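You operate a simulated robot arm through the tools that you are given. There is no shell and no other tool. Be economical: measure what you need, move in short steps, check, and stop when the job is done.

The job below is to be done with a simulated robot arm. You get a single attempt, and the scene is never put back.

Task
Press the yellow button three times.

The check looks at the end state, three seconds after you hand in, the way a careful person would. Anything else that was tipped, shoved, dropped, spilled or broken makes it a failure.

Robot
A 6-joint arm with a two-finger parallel gripper on a trunk, on a base that drives. Base frame: it is fixed to the floor where the robot stands at the start and does not move with it; the origin is under the middle of the robot, x ahead of it, y to its left, z up. Lengths are in m, angles in rad, forces in N, time in s.
With the tool pointing down near the work surface it reaches from about 0.3 to 0.7 m from the robot's upright axis, wherever it stands. Its first joint turns from -2.897 to 2.897 rad. Places, roughly: yellow button [0.5, 0.2, 0.9]. Payload 4.1 kg.
The tool frame sits at the grasp point between the pads (the TCP): z along the fingers, y along the line on which they close. The tips reach 0.023 m beyond it. The gripper opens to 0.094 m. The fingers are 0.038 m wide and 0.01 m thick; the gripper's body (0.054 by 0.096 m) begins 0.039 m behind the TCP.
Orientation is that of the tool frame in the base frame, as a unit quaternion [x, y, z, w]. With the fingers straight down and closing along the base's y, the tool's x points along the base's -x, its y along +y and its z along -z.

Tools
- The arm moves only by the tool jog_arm. Its argument "increments" is a list of rows, each an object of numbers (a shift or turn left out is 0, a gripper value left out holds the last): "dx", "dy", "dz": the shift along the tool's x, y, z in units of 400 mm (1.0 is 400 mm); "wx", "wy", "wz": the turn, a rotation vector about the tool's x, y, z in units of 120 degrees (1.0 is 120 degrees). In form: [{"dx": .., "dy": .., "dz": .., "wx": .., "wy": .., "wz": ..}, ...]. A call has 1 to 10 rows; each row is the pose to reach, as a shift and turn from the pose commanded when the call began, along the tool's axes at that moment. "claw" is the gripper command, from -1 (shut) to 1 (fully open), values between in proportion, set as the call begins (left out, the last holds). A call with a number of a shift or a turn outside -1 to 1 is refused whole. Rows are played at 5 a second. More than 0.05 m and 0.15 rad between two rows, or a gripper value outside its range, and nothing of the call is played. Where a pose cannot be reached the arm comes as near as it can. A force on the tool above 40 N (or 10 N above the force at the start of the call, whichever is more), or a blocked arm, ends the call early, and 0.2 s more pass. Each finger travels about 0.045 m/s and halts on what it meets, pressing with about 31 N; the grip force reading is that of the motor and also rises with nothing between the fingers. The clock runs only during rows and for 0.2 s after the last one: add rows that repeat a pose to give the fingers time. It gives the time, the measured TCP pose, the force on the tool (base axes), the opening and the grip force at its end, in the units of the frame above (readings bear some noise), with the torque about the TCP (base axes, N m) and any sound that the robot's microphone picked up, and new pictures: "show" is both (left out), scene, wrist or none.
- Cameras (640 x 400 px; columns grow to the right, rows downward): "scene" is now at [0.0188, 0.1573, 1.4863]; the picture's right is [-0.08, -1.00, 0.00], its down [-0.72, 0.06, -0.70] and it looks along [0.69, -0.06, -0.72] (base axes); focal length 283 px, centre (320, 200). "wrist" rides on the gripper at [0.086, 0.016, -0.074] in the tool frame; the picture's right is [-0.18, 0.98, 0.00], its down [-0.58, -0.11, -0.81] and it looks along [-0.79, -0.15, 0.59] (tool axes); focal length 243 px, centre (320, 200). There is no depth. A picture from a camera that has moved, and an enlarged one, comes with that camera's place and axes in the base frame and with its lens.
- slide_trunk(by): slides the trunk up (or, below 0, down) by that many m; the arm and the scene camera ride with it, the base frame stays. It gives what a move gives, with no picture.
- drive_base(legs): drives the robot by 1 to 6 legs, each [ahead, turn to the left] in m and rad, along the robot's own axes; the way and the turn of a leg run together, so that a leg with both is an arc; at most 1.5 m and 3.142 rad a leg. The arm and the cameras ride along, it lands a little off, and it stops where it bumps. It gives what a move gives, and a new picture of the scene camera.
- pan_tilt(pan, tilt): turns the head with the scene camera to pan (to the left, within 2.705 rad either way) and tilt (down, from -0.506 to 1.204), counted from straight ahead of the robot. It gives what a move gives, and a new picture of the scene camera.
- enlarge(camera, box): a new picture of the part [left, top, right, bottom] of that camera's present view, enlarged. It takes no simulated time.
- finish_job(): hands the job in; it is judged then, once.

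Go step by step. Nothing tells you exact positions but the pictures and the camera data: compare them with the known pose of the tool, close in by small moves and look again before you grip or let go. The budget is 120 turns and 260 pictures, counting those below and the enlarged ones. Unless the task says otherwise, let go and move clear before handing in, and close with one line.

The tools are called after ">>>" by a JSON object that holds its "op" and its "data". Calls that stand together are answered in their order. jog_arm: Moves the arm, as the interface text tells. Its arguments: {"type":"object","properties":{"increments":{"type":"array","items":{"type":"object","properties":{"dx":{"type":"number"},"dy":{"type":"number"},"dz":{"type":"number"},"wx":{"type":"number"},"wy":{"type":"number"},"wz":{"type":"number"}}}},"claw":{"type":"number"},"show":{"type":"string","enum":["both","scene","wrist","none"]}},"required":["increments"]} The other tools are called the same way: slide_trunk (by) slides the trunk up or down; drive_base (legs) drives the base; pan_tilt (pan, tilt) turns the head that bears the scene camera; enlarge (camera, box) takes an enlarged picture of a part of a camera's view; finish_job () hands the job in.

At the start:

```text
t: 0.0
tool_pos: [0.3612, 0.2211, 1.1383]
ee_rot: [0.0, 1.0, 0.0, 0.0]
contact_force: [0.5, -0.6, -0.2]
ft_torque: [-0.02, 0.0, -0.04]
opening: 0.0942
gripper_force: 0.0
trunk travel left (down, up): [-0.45, 0.14]
robot x, y, heading: [-0.0037, -0.0005, -0.002]
head pan, tilt: [-0.086, 0.801]
```

scene: 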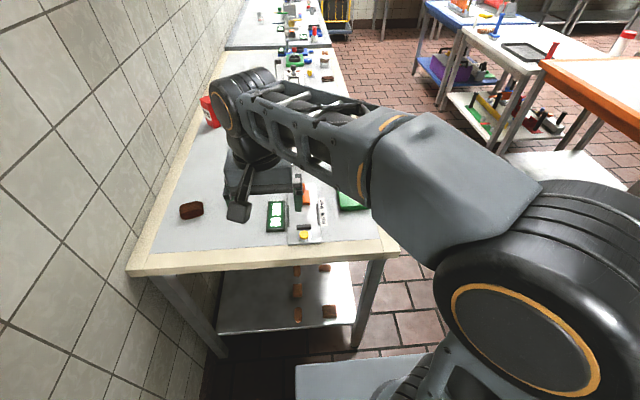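
wrist: 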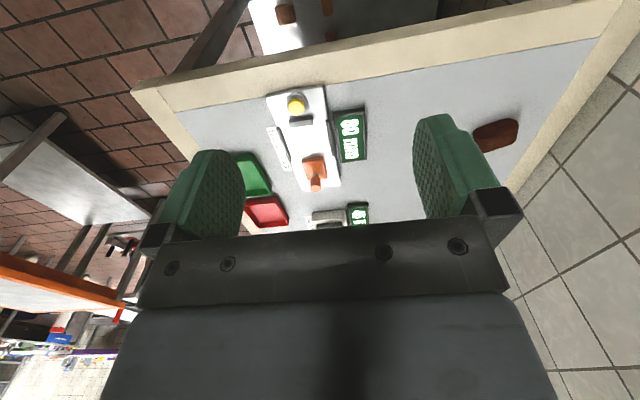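

I see a white panel on the table with a yellow button, something dark beside it, an orange lever and displays. I'll look at these closer first.

>>> {"op": "enlarge", "data": {"camera": "wrist", "box": [220, 70, 420, 240]}}

>>> {"op": "enlarge", "data": {"camera": "scene", "box": [240, 170, 380, 260]}}

```text
2.35 times, centred on (320, 155) of wrist
camera zoom: at [0.2759, 0.2391, 1.2123], right [0.18, 0.98, 0.0], down [0.58, -0.11, 0.81], along [0.79, -0.15, -0.59], focal length 571 px, centre (320, 306)
```

zoom: 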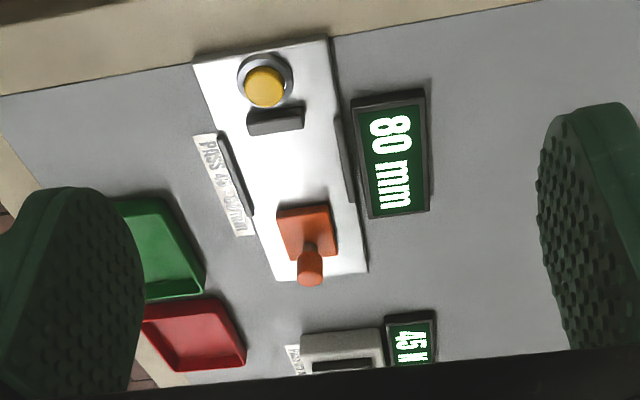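

```text
4.44 times, centred on (310, 215) of scene
camera zoom: at [0.0188, 0.1573, 1.4863], right [-0.08, -1.0, 0.0], down [-0.72, 0.06, -0.7], along [0.69, -0.06, -0.72], focal length 1256 px, centre (364, 133)
```

zoom: 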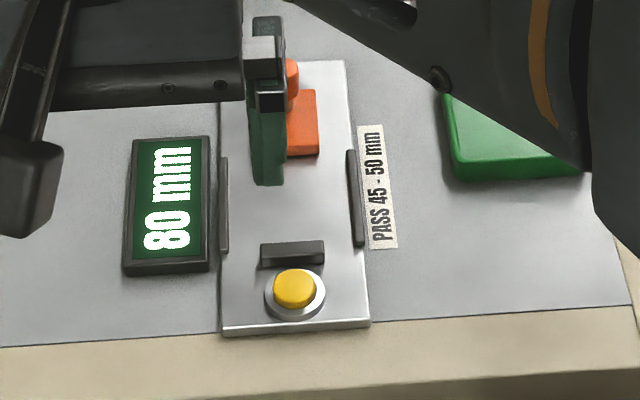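

The two views put the yellow button top near (0.493, 0.159, 0.857), with a small dark block just beyond it in x. I'll close the gripper, turn it 90° so its narrow side runs along x, and move it above the button at the present height.

>>> {"op": "jog_arm", "data": {"increments": [{"dx": -0.033, "dy": -0.0156, "wz": -0.07}, {"dx": -0.066, "dy": -0.031, "wz": -0.14}, {"dx": -0.099, "dy": -0.047, "wz": -0.21}, {"dx": -0.132, "dy": -0.062, "wz": -0.28}, {"dx": -0.165, "dy": -0.078, "wz": -0.35}, {"dx": -0.198, "dy": -0.093, "wz": -0.42}, {"dx": -0.231, "dy": -0.109, "wz": -0.49}, {"dx": -0.264, "dy": -0.124, "wz": -0.56}, {"dx": -0.297, "dy": -0.14, "wz": -0.63}, {"dx": -0.32, "dy": -0.155, "wz": -0.69}], "claw": -1}}

```text
t: 2.2
tool_pos: [0.4898, 0.159, 1.1371]
ee_rot: [-0.662, 0.749, 0.0, 0.0]
contact_force: [-0.4, 0.5, 0.2]
ft_torque: [-0.03, -0.02, 0.0]
opening: 0.0
gripper_force: 30.5
trunk travel left (down, up): [-0.45, 0.14]
robot x, y, heading: [-0.0001, -0.0005, -0.001]
head pan, tilt: [-0.086, 0.801]
camera scene: at [0.0189, 0.1573, 1.4863], right [-0.08, -1.0, 0.0], down [-0.72, 0.06, -0.7], along [0.69, -0.06, -0.72], focal length 283 px, centre (320, 200)
camera wrist: at [0.4636, 0.0766, 1.2114], right [-0.95, 0.3, 0.0], down [0.18, 0.56, 0.81], along [0.24, 0.77, -0.59], focal length 243 px, centre (320, 200)
```

scene: 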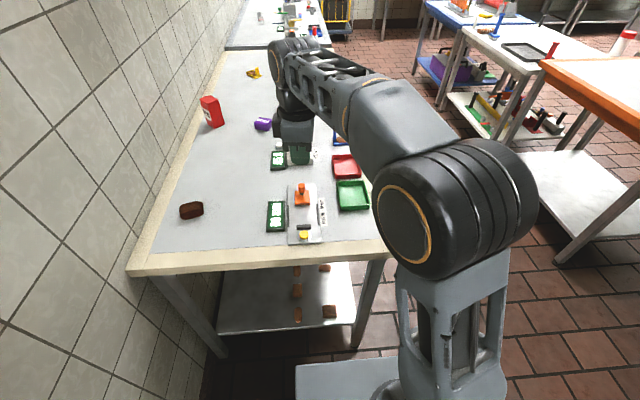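
wrist: 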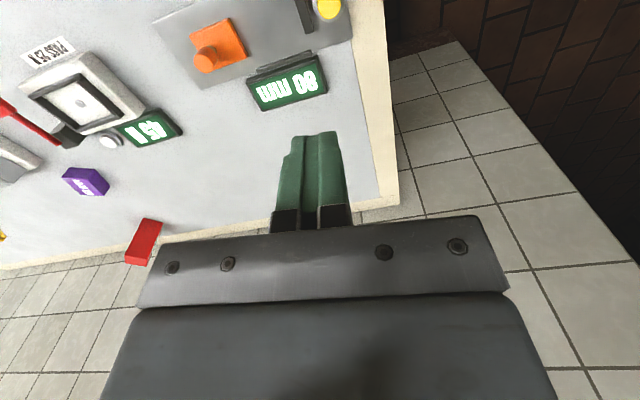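

The hand is over the button at height. I'll complete the turn, drop 0.15 m, and look again.

>>> {"op": "jog_arm", "data": {"increments": [{"dz": 0.09, "wz": -0.06}, {"dz": 0.18, "wz": -0.06}, {"dz": 0.28, "wz": -0.06}, {"dz": 0.375, "wz": -0.06}, {"dz": 0.375, "wz": -0.06}]}}

>>> {"op": "enlarge", "data": {"camera": "scene", "box": [240, 150, 380, 260]}}

```text
t: 3.4
tool_pos: [0.4905, 0.1606, 0.9862]
ee_rot: [-0.707, 0.708, 0.0, 0.0]
contact_force: [-1.0, 0.0, 0.6]
ft_torque: [-0.04, 0.01, -0.06]
opening: 0.0001
gripper_force: 30.7
trunk travel left (down, up): [-0.45, 0.14]
robot x, y, heading: [0.0005, -0.0002, -0.003]
head pan, tilt: [-0.086, 0.801]
camera scene: at [0.019, 0.1574, 1.4863], right [-0.08, -1.0, 0.0], down [-0.72, 0.06, -0.7], along [0.69, -0.06, -0.72], focal length 283 px, centre (320, 200)
camera wrist: at [0.4753, 0.0759, 1.0612], right [-0.98, 0.18, 0.0], down [0.11, 0.58, 0.81], along [0.15, 0.79, -0.59], focal length 243 px, centre (320, 200)
```

scene: 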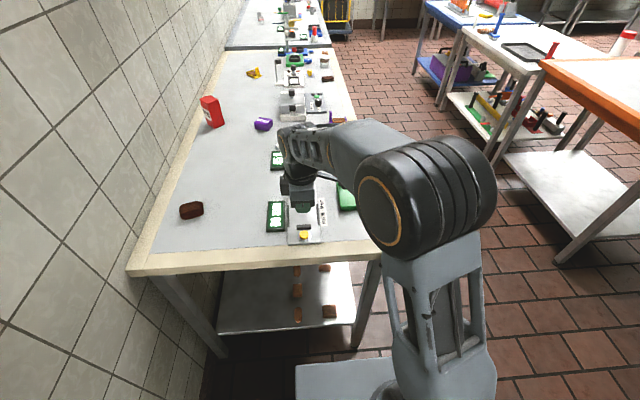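
wrist: 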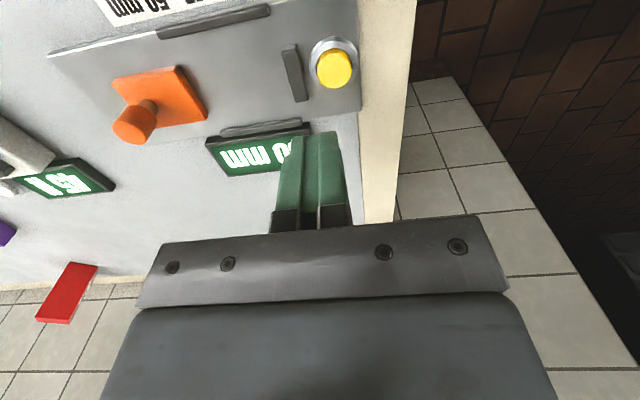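

```text
3.64 times, centred on (310, 205) of scene
camera zoom: at [0.019, 0.1574, 1.4863], right [-0.08, -1.0, 0.0], down [-0.72, 0.06, -0.7], along [0.69, -0.06, -0.72], focal length 1028 px, centre (356, 182)
```

zoom: 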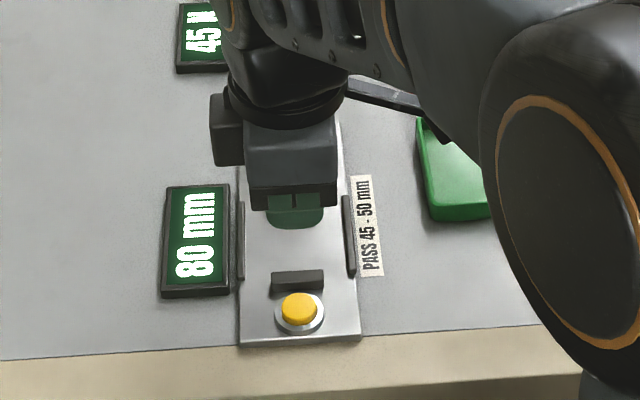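

A fresh triangulation puts the button top near (0.482, 0.164, 0.87). I'll shift 8 mm back in x, lower until the tips are about 2–3 cm above it, and check.

>>> {"op": "jog_arm", "data": {"increments": [{"dy": 0.02, "dx": -0.008, "dz": 0.06}, {"dy": 0.02, "dx": -0.008, "dz": 0.12}, {"dy": 0.02, "dx": -0.008, "dz": 0.15}, {"dy": 0.02, "dx": -0.008, "dz": 0.15}]}}

>>> {"op": "enlarge", "data": {"camera": "scene", "box": [260, 180, 350, 250]}}

>>> {"op": "enlarge", "data": {"camera": "wrist", "box": [220, 0, 440, 240]}}

```text
t: 4.4
tool_pos: [0.4816, 0.1631, 0.9268]
ee_rot: [0.707, -0.707, 0.0, 0.001]
contact_force: [0.2, -0.5, 0.2]
ft_torque: [0.02, 0.0, -0.03]
opening: 0.0
gripper_force: 30.8
trunk travel left (down, up): [-0.45, 0.14]
robot x, y, heading: [-0.0032, -0.0035, 0.002]
head pan, tilt: [-0.086, 0.801]
camera scene: at [0.0189, 0.1573, 1.4863], right [-0.08, -1.0, 0.0], down [-0.72, 0.06, -0.7], along [0.69, -0.06, -0.72], focal length 283 px, centre (320, 200)
camera wrist: at [0.4667, 0.0773, 1.0013], right [-0.98, 0.18, 0.0], down [0.11, 0.58, 0.81], along [0.15, 0.79, -0.59], focal length 243 px, centre (320, 200)
```

scene: 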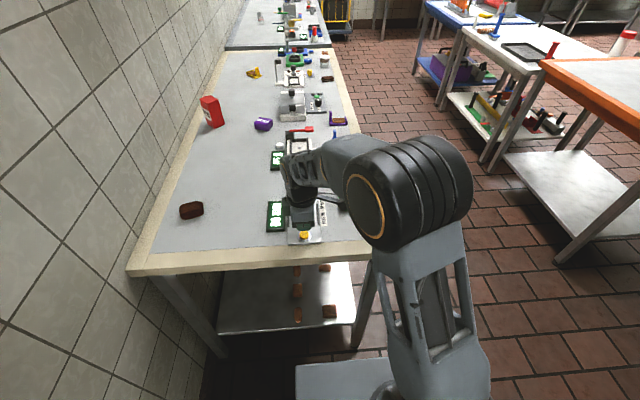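
wrist: 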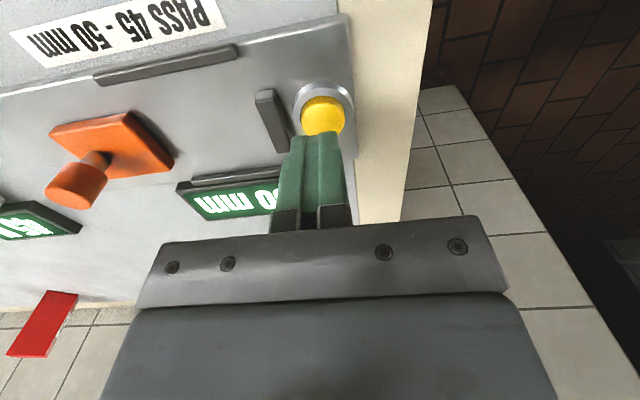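

```text
5.71 times, centred on (305, 215) of scene
camera zoom: at [0.0189, 0.1573, 1.4863], right [-0.08, -1.0, 0.0], down [-0.72, 0.06, -0.7], along [0.69, -0.06, -0.72], focal length 1616 px, centre (406, 114)
```

zoom: 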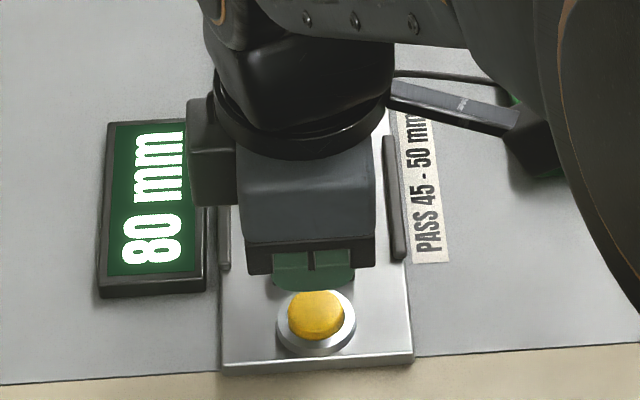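

```text
1.67 times, centred on (330, 120) of wrist
camera zoom: at [0.4667, 0.0773, 1.0013], right [-0.98, 0.18, 0.0], down [0.11, 0.58, 0.81], along [0.15, 0.79, -0.59], focal length 404 px, centre (303, 333)
```

zoom: 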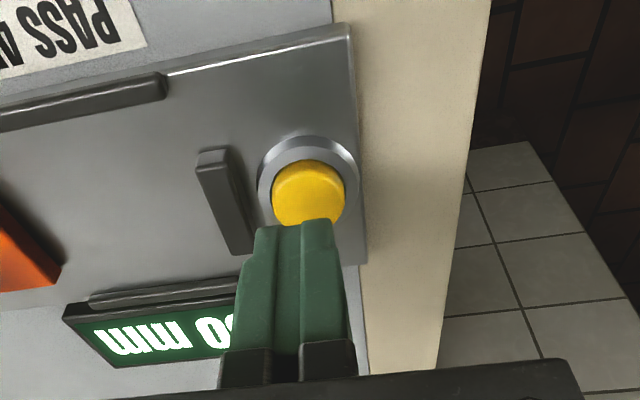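

The tips are centred over the button, about 3 cm above it, and clear of the dark block. I'll lower close to the surface, then step down while reading the force.

>>> {"op": "jog_arm", "data": {"increments": [{"dz": 0.03}, {"dz": 0.05}, {"dz": 0.06}, {"dz": 0.065}, {"dz": 0.065}], "show": "wrist"}}

>>> {"op": "enlarge", "data": {"camera": "scene", "box": [260, 180, 350, 250]}}

```text
t: 5.6
tool_pos: [0.4818, 0.1625, 0.902]
ee_rot: [-0.707, 0.707, 0.0, 0.0]
contact_force: [0.6, 0.1, 1.3]
ft_torque: [-0.02, -0.01, 0.03]
opening: 0.0001
gripper_force: 31.1
trunk travel left (down, up): [-0.45, 0.14]
robot x, y, heading: [-0.0003, 0.0026, 0.003]
head pan, tilt: [-0.086, 0.801]
heard: click
camera wrist: at [0.4666, 0.0774, 0.976], right [-0.98, 0.18, 0.0], down [0.11, 0.58, 0.81], along [0.15, 0.79, -0.59], focal length 243 px, centre (320, 200)
```

wrist: 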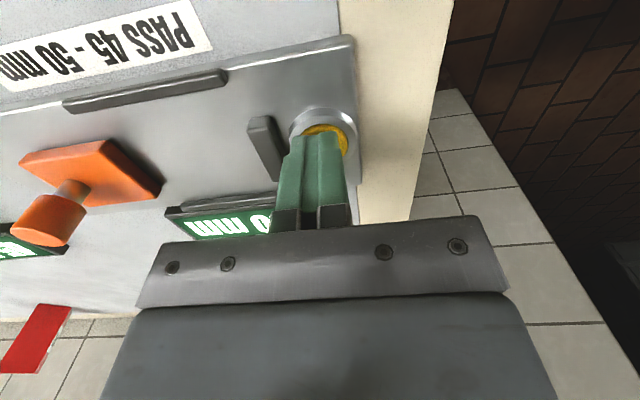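

```text
5.71 times, centred on (305, 215) of scene
camera zoom: at [0.0188, 0.1572, 1.4863], right [-0.08, -1.0, 0.0], down [-0.72, 0.06, -0.7], along [0.69, -0.06, -0.72], focal length 1616 px, centre (406, 114)
```

zoom: 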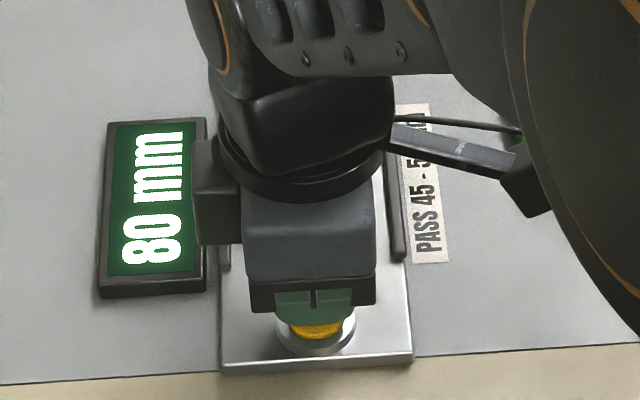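

A click came with the tips at z about 0.879 and a light force, so the button seems to have been reached and pressed once. I'll raise clear and look at the button and listen for any release sound.

>>> {"op": "jog_arm", "data": {"increments": [{"dz": -0.025}, {"dz": -0.05}, {"dz": -0.05}], "show": "wrist"}}

>>> {"op": "enlarge", "data": {"camera": "scene", "box": [260, 180, 350, 250]}}

```text
t: 6.4
tool_pos: [0.4807, 0.1627, 0.9206]
ee_rot: [-0.707, 0.708, 0.0, 0.001]
contact_force: [-0.1, -1.4, -0.2]
ft_torque: [-0.01, 0.01, -0.02]
opening: 0.0
gripper_force: 31.0
trunk travel left (down, up): [-0.45, 0.14]
robot x, y, heading: [0.0031, 0.0008, 0.003]
head pan, tilt: [-0.086, 0.801]
camera wrist: at [0.466, 0.0776, 0.9955], right [-0.98, 0.18, 0.0], down [0.11, 0.58, 0.81], along [0.15, 0.79, -0.59], focal length 243 px, centre (320, 200)
```

wrist: 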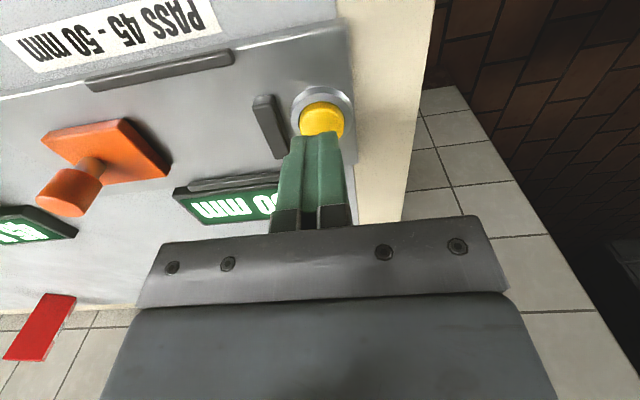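

```text
5.71 times, centred on (305, 215) of scene
camera zoom: at [0.0187, 0.1573, 1.4863], right [-0.08, -1.0, 0.0], down [-0.72, 0.06, -0.7], along [0.69, -0.06, -0.72], focal length 1616 px, centre (406, 114)
```

zoom: 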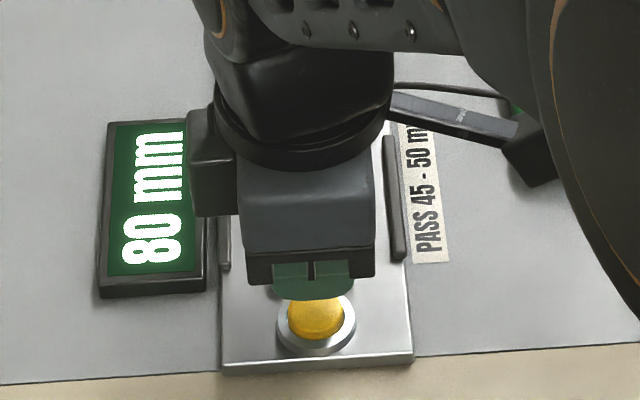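

The button sprang back and there was no sound on release. I count one press and will repeat the same stroke.

>>> {"op": "jog_arm", "data": {"increments": [{"dz": 0.025}, {"dz": 0.04}, {"dz": 0.05}, {"dz": 0.05}], "show": "none"}}

```text
t: 7.4
tool_pos: [0.4815, 0.1632, 0.9019]
ee_rot: [0.707, -0.707, 0.0, 0.0]
contact_force: [-0.4, -0.8, 1.4]
ft_torque: [-0.01, 0.01, 0.0]
opening: 0.0001
gripper_force: 31.2
trunk travel left (down, up): [-0.45, 0.14]
robot x, y, heading: [0.0012, 0.0026, -0.003]
head pan, tilt: [-0.086, 0.801]
```

No click this time, so the stroke stopped at about the trigger point. I'll go down 1 mm further and listen.

>>> {"op": "jog_arm", "data": {"increments": [{"dz": 0.0025}, {"dz": 0.0025}], "show": "none"}}

```text
t: 8.0
tool_pos: [0.4812, 0.1637, 0.9013]
ee_rot: [-0.707, 0.707, 0.0, 0.0]
contact_force: [-1.7, 0.6, 2.2]
ft_torque: [-0.02, 0.03, -0.02]
opening: 0.0
gripper_force: 31.3
trunk travel left (down, up): [-0.45, 0.14]
robot x, y, heading: [-0.0018, -0.0005, -0.007]
head pan, tilt: [-0.086, 0.801]
heard: click
```

A click came with about 1 mm more travel, so that is the second press. I'll raise fully, then press again.

>>> {"op": "jog_arm", "data": {"increments": [{"dz": -0.025}, {"dz": -0.05}, {"dz": -0.05}], "show": "wrist"}}

>>> {"op": "enlarge", "data": {"camera": "scene", "box": [260, 180, 350, 250]}}

```text
t: 8.8
tool_pos: [0.4803, 0.1627, 0.9205]
ee_rot: [-0.707, 0.707, 0.0, 0.001]
contact_force: [-0.2, -0.1, 0.3]
ft_torque: [-0.03, 0.01, 0.0]
opening: 0.0
gripper_force: 31.1
trunk travel left (down, up): [-0.45, 0.14]
robot x, y, heading: [0.0009, 0.0017, 0.004]
head pan, tilt: [-0.086, 0.801]
camera wrist: at [0.466, 0.0768, 0.9956], right [-0.98, 0.18, 0.0], down [0.11, 0.58, 0.81], along [0.15, 0.79, -0.59], focal length 243 px, centre (320, 200)
```

wrist: 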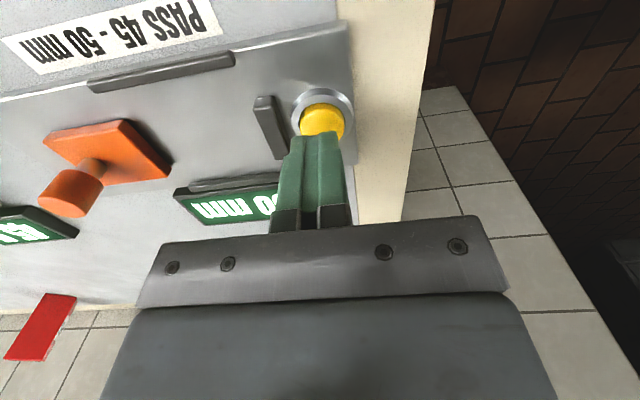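

```text
5.71 times, centred on (305, 215) of scene
camera zoom: at [0.0188, 0.1573, 1.4863], right [-0.08, -1.0, 0.0], down [-0.72, 0.06, -0.7], along [0.69, -0.06, -0.72], focal length 1616 px, centre (406, 114)
```

zoom: 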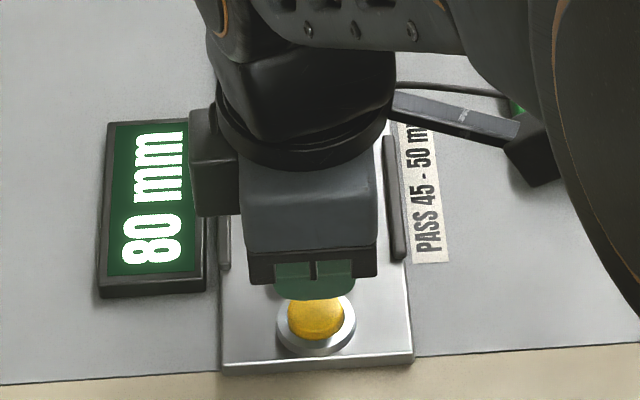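

The button is up again after two clicks. Now the third stroke, about 1 mm deeper than the last in one smooth motion.

>>> {"op": "jog_arm", "data": {"increments": [{"dz": 0.025}, {"dz": 0.04}, {"dz": 0.05}, {"dz": 0.0525}, {"dz": 0.0525}], "show": "none"}}

```text
t: 10.0
tool_pos: [0.4809, 0.1633, 0.8998]
ee_rot: [0.707, -0.707, 0.0, 0.0]
contact_force: [0.6, 0.2, 2.3]
ft_torque: [0.04, 0.0, -0.03]
opening: 0.0001
gripper_force: 31.0
trunk travel left (down, up): [-0.45, 0.14]
robot x, y, heading: [0.0033, -0.0002, 0.005]
head pan, tilt: [-0.086, 0.801]
heard: click
```

The third click was heard. I'll lift well clear and check the panel.

>>> {"op": "jog_arm", "data": {"increments": [{"dz": -0.05}, {"dz": -0.15}, {"dz": -0.26}, {"dz": -0.37}, {"dz": -0.45}, {"dz": -0.45}]}}

>>> {"op": "enlarge", "data": {"camera": "scene", "box": [240, 150, 380, 260]}}

```text
t: 11.4
tool_pos: [0.479, 0.1638, 1.0816]
ee_rot: [-0.707, 0.708, 0.0, 0.0]
contact_force: [0.3, 0.3, -0.1]
ft_torque: [0.03, 0.0, 0.01]
opening: 0.0
gripper_force: 31.3
trunk travel left (down, up): [-0.45, 0.14]
robot x, y, heading: [0.0018, 0.0005, 0.002]
head pan, tilt: [-0.086, 0.801]
camera scene: at [0.0187, 0.1573, 1.4863], right [-0.08, -1.0, 0.0], down [-0.72, 0.06, -0.7], along [0.69, -0.06, -0.72], focal length 283 px, centre (320, 200)
camera wrist: at [0.4652, 0.0776, 1.1561], right [-0.98, 0.18, 0.0], down [0.11, 0.58, 0.81], along [0.15, 0.79, -0.59], focal length 243 px, centre (320, 200)
```

scene: 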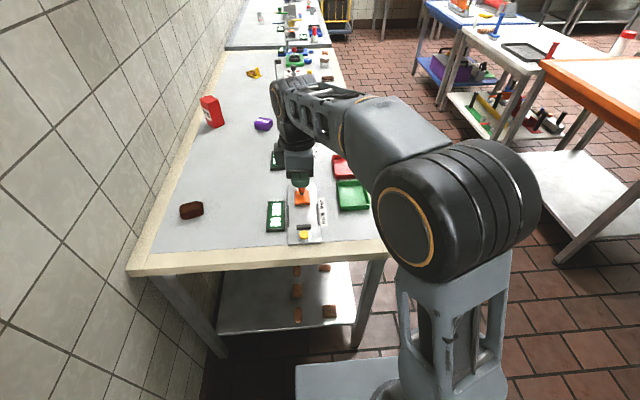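
wrist: 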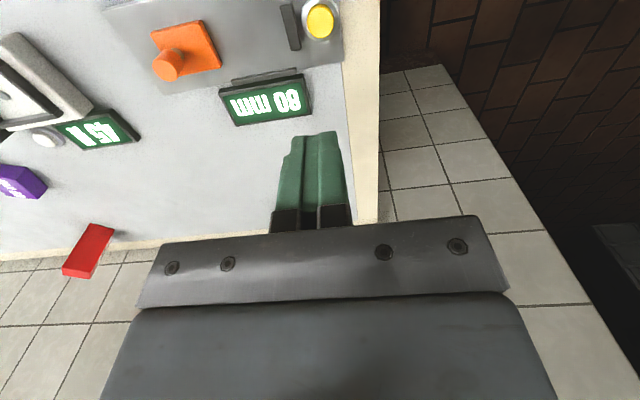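

```text
3.64 times, centred on (310, 205) of scene
camera zoom: at [0.0187, 0.1573, 1.4863], right [-0.08, -1.0, 0.0], down [-0.72, 0.06, -0.7], along [0.69, -0.06, -0.72], focal length 1028 px, centre (356, 182)
```

zoom: 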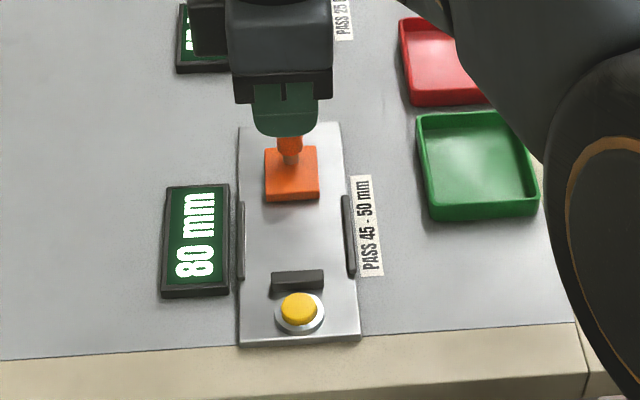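

Three separate clicks were heard, the button is back up, nothing else has moved, and the arm is clear. I'm handing in.

>>> {"op": "finish_job", "data": {}}

```text
The job is handed in.
```

I pressed the yellow button three times, with one click heard per press; the arm is clear and nothing else in view appears to have moved.
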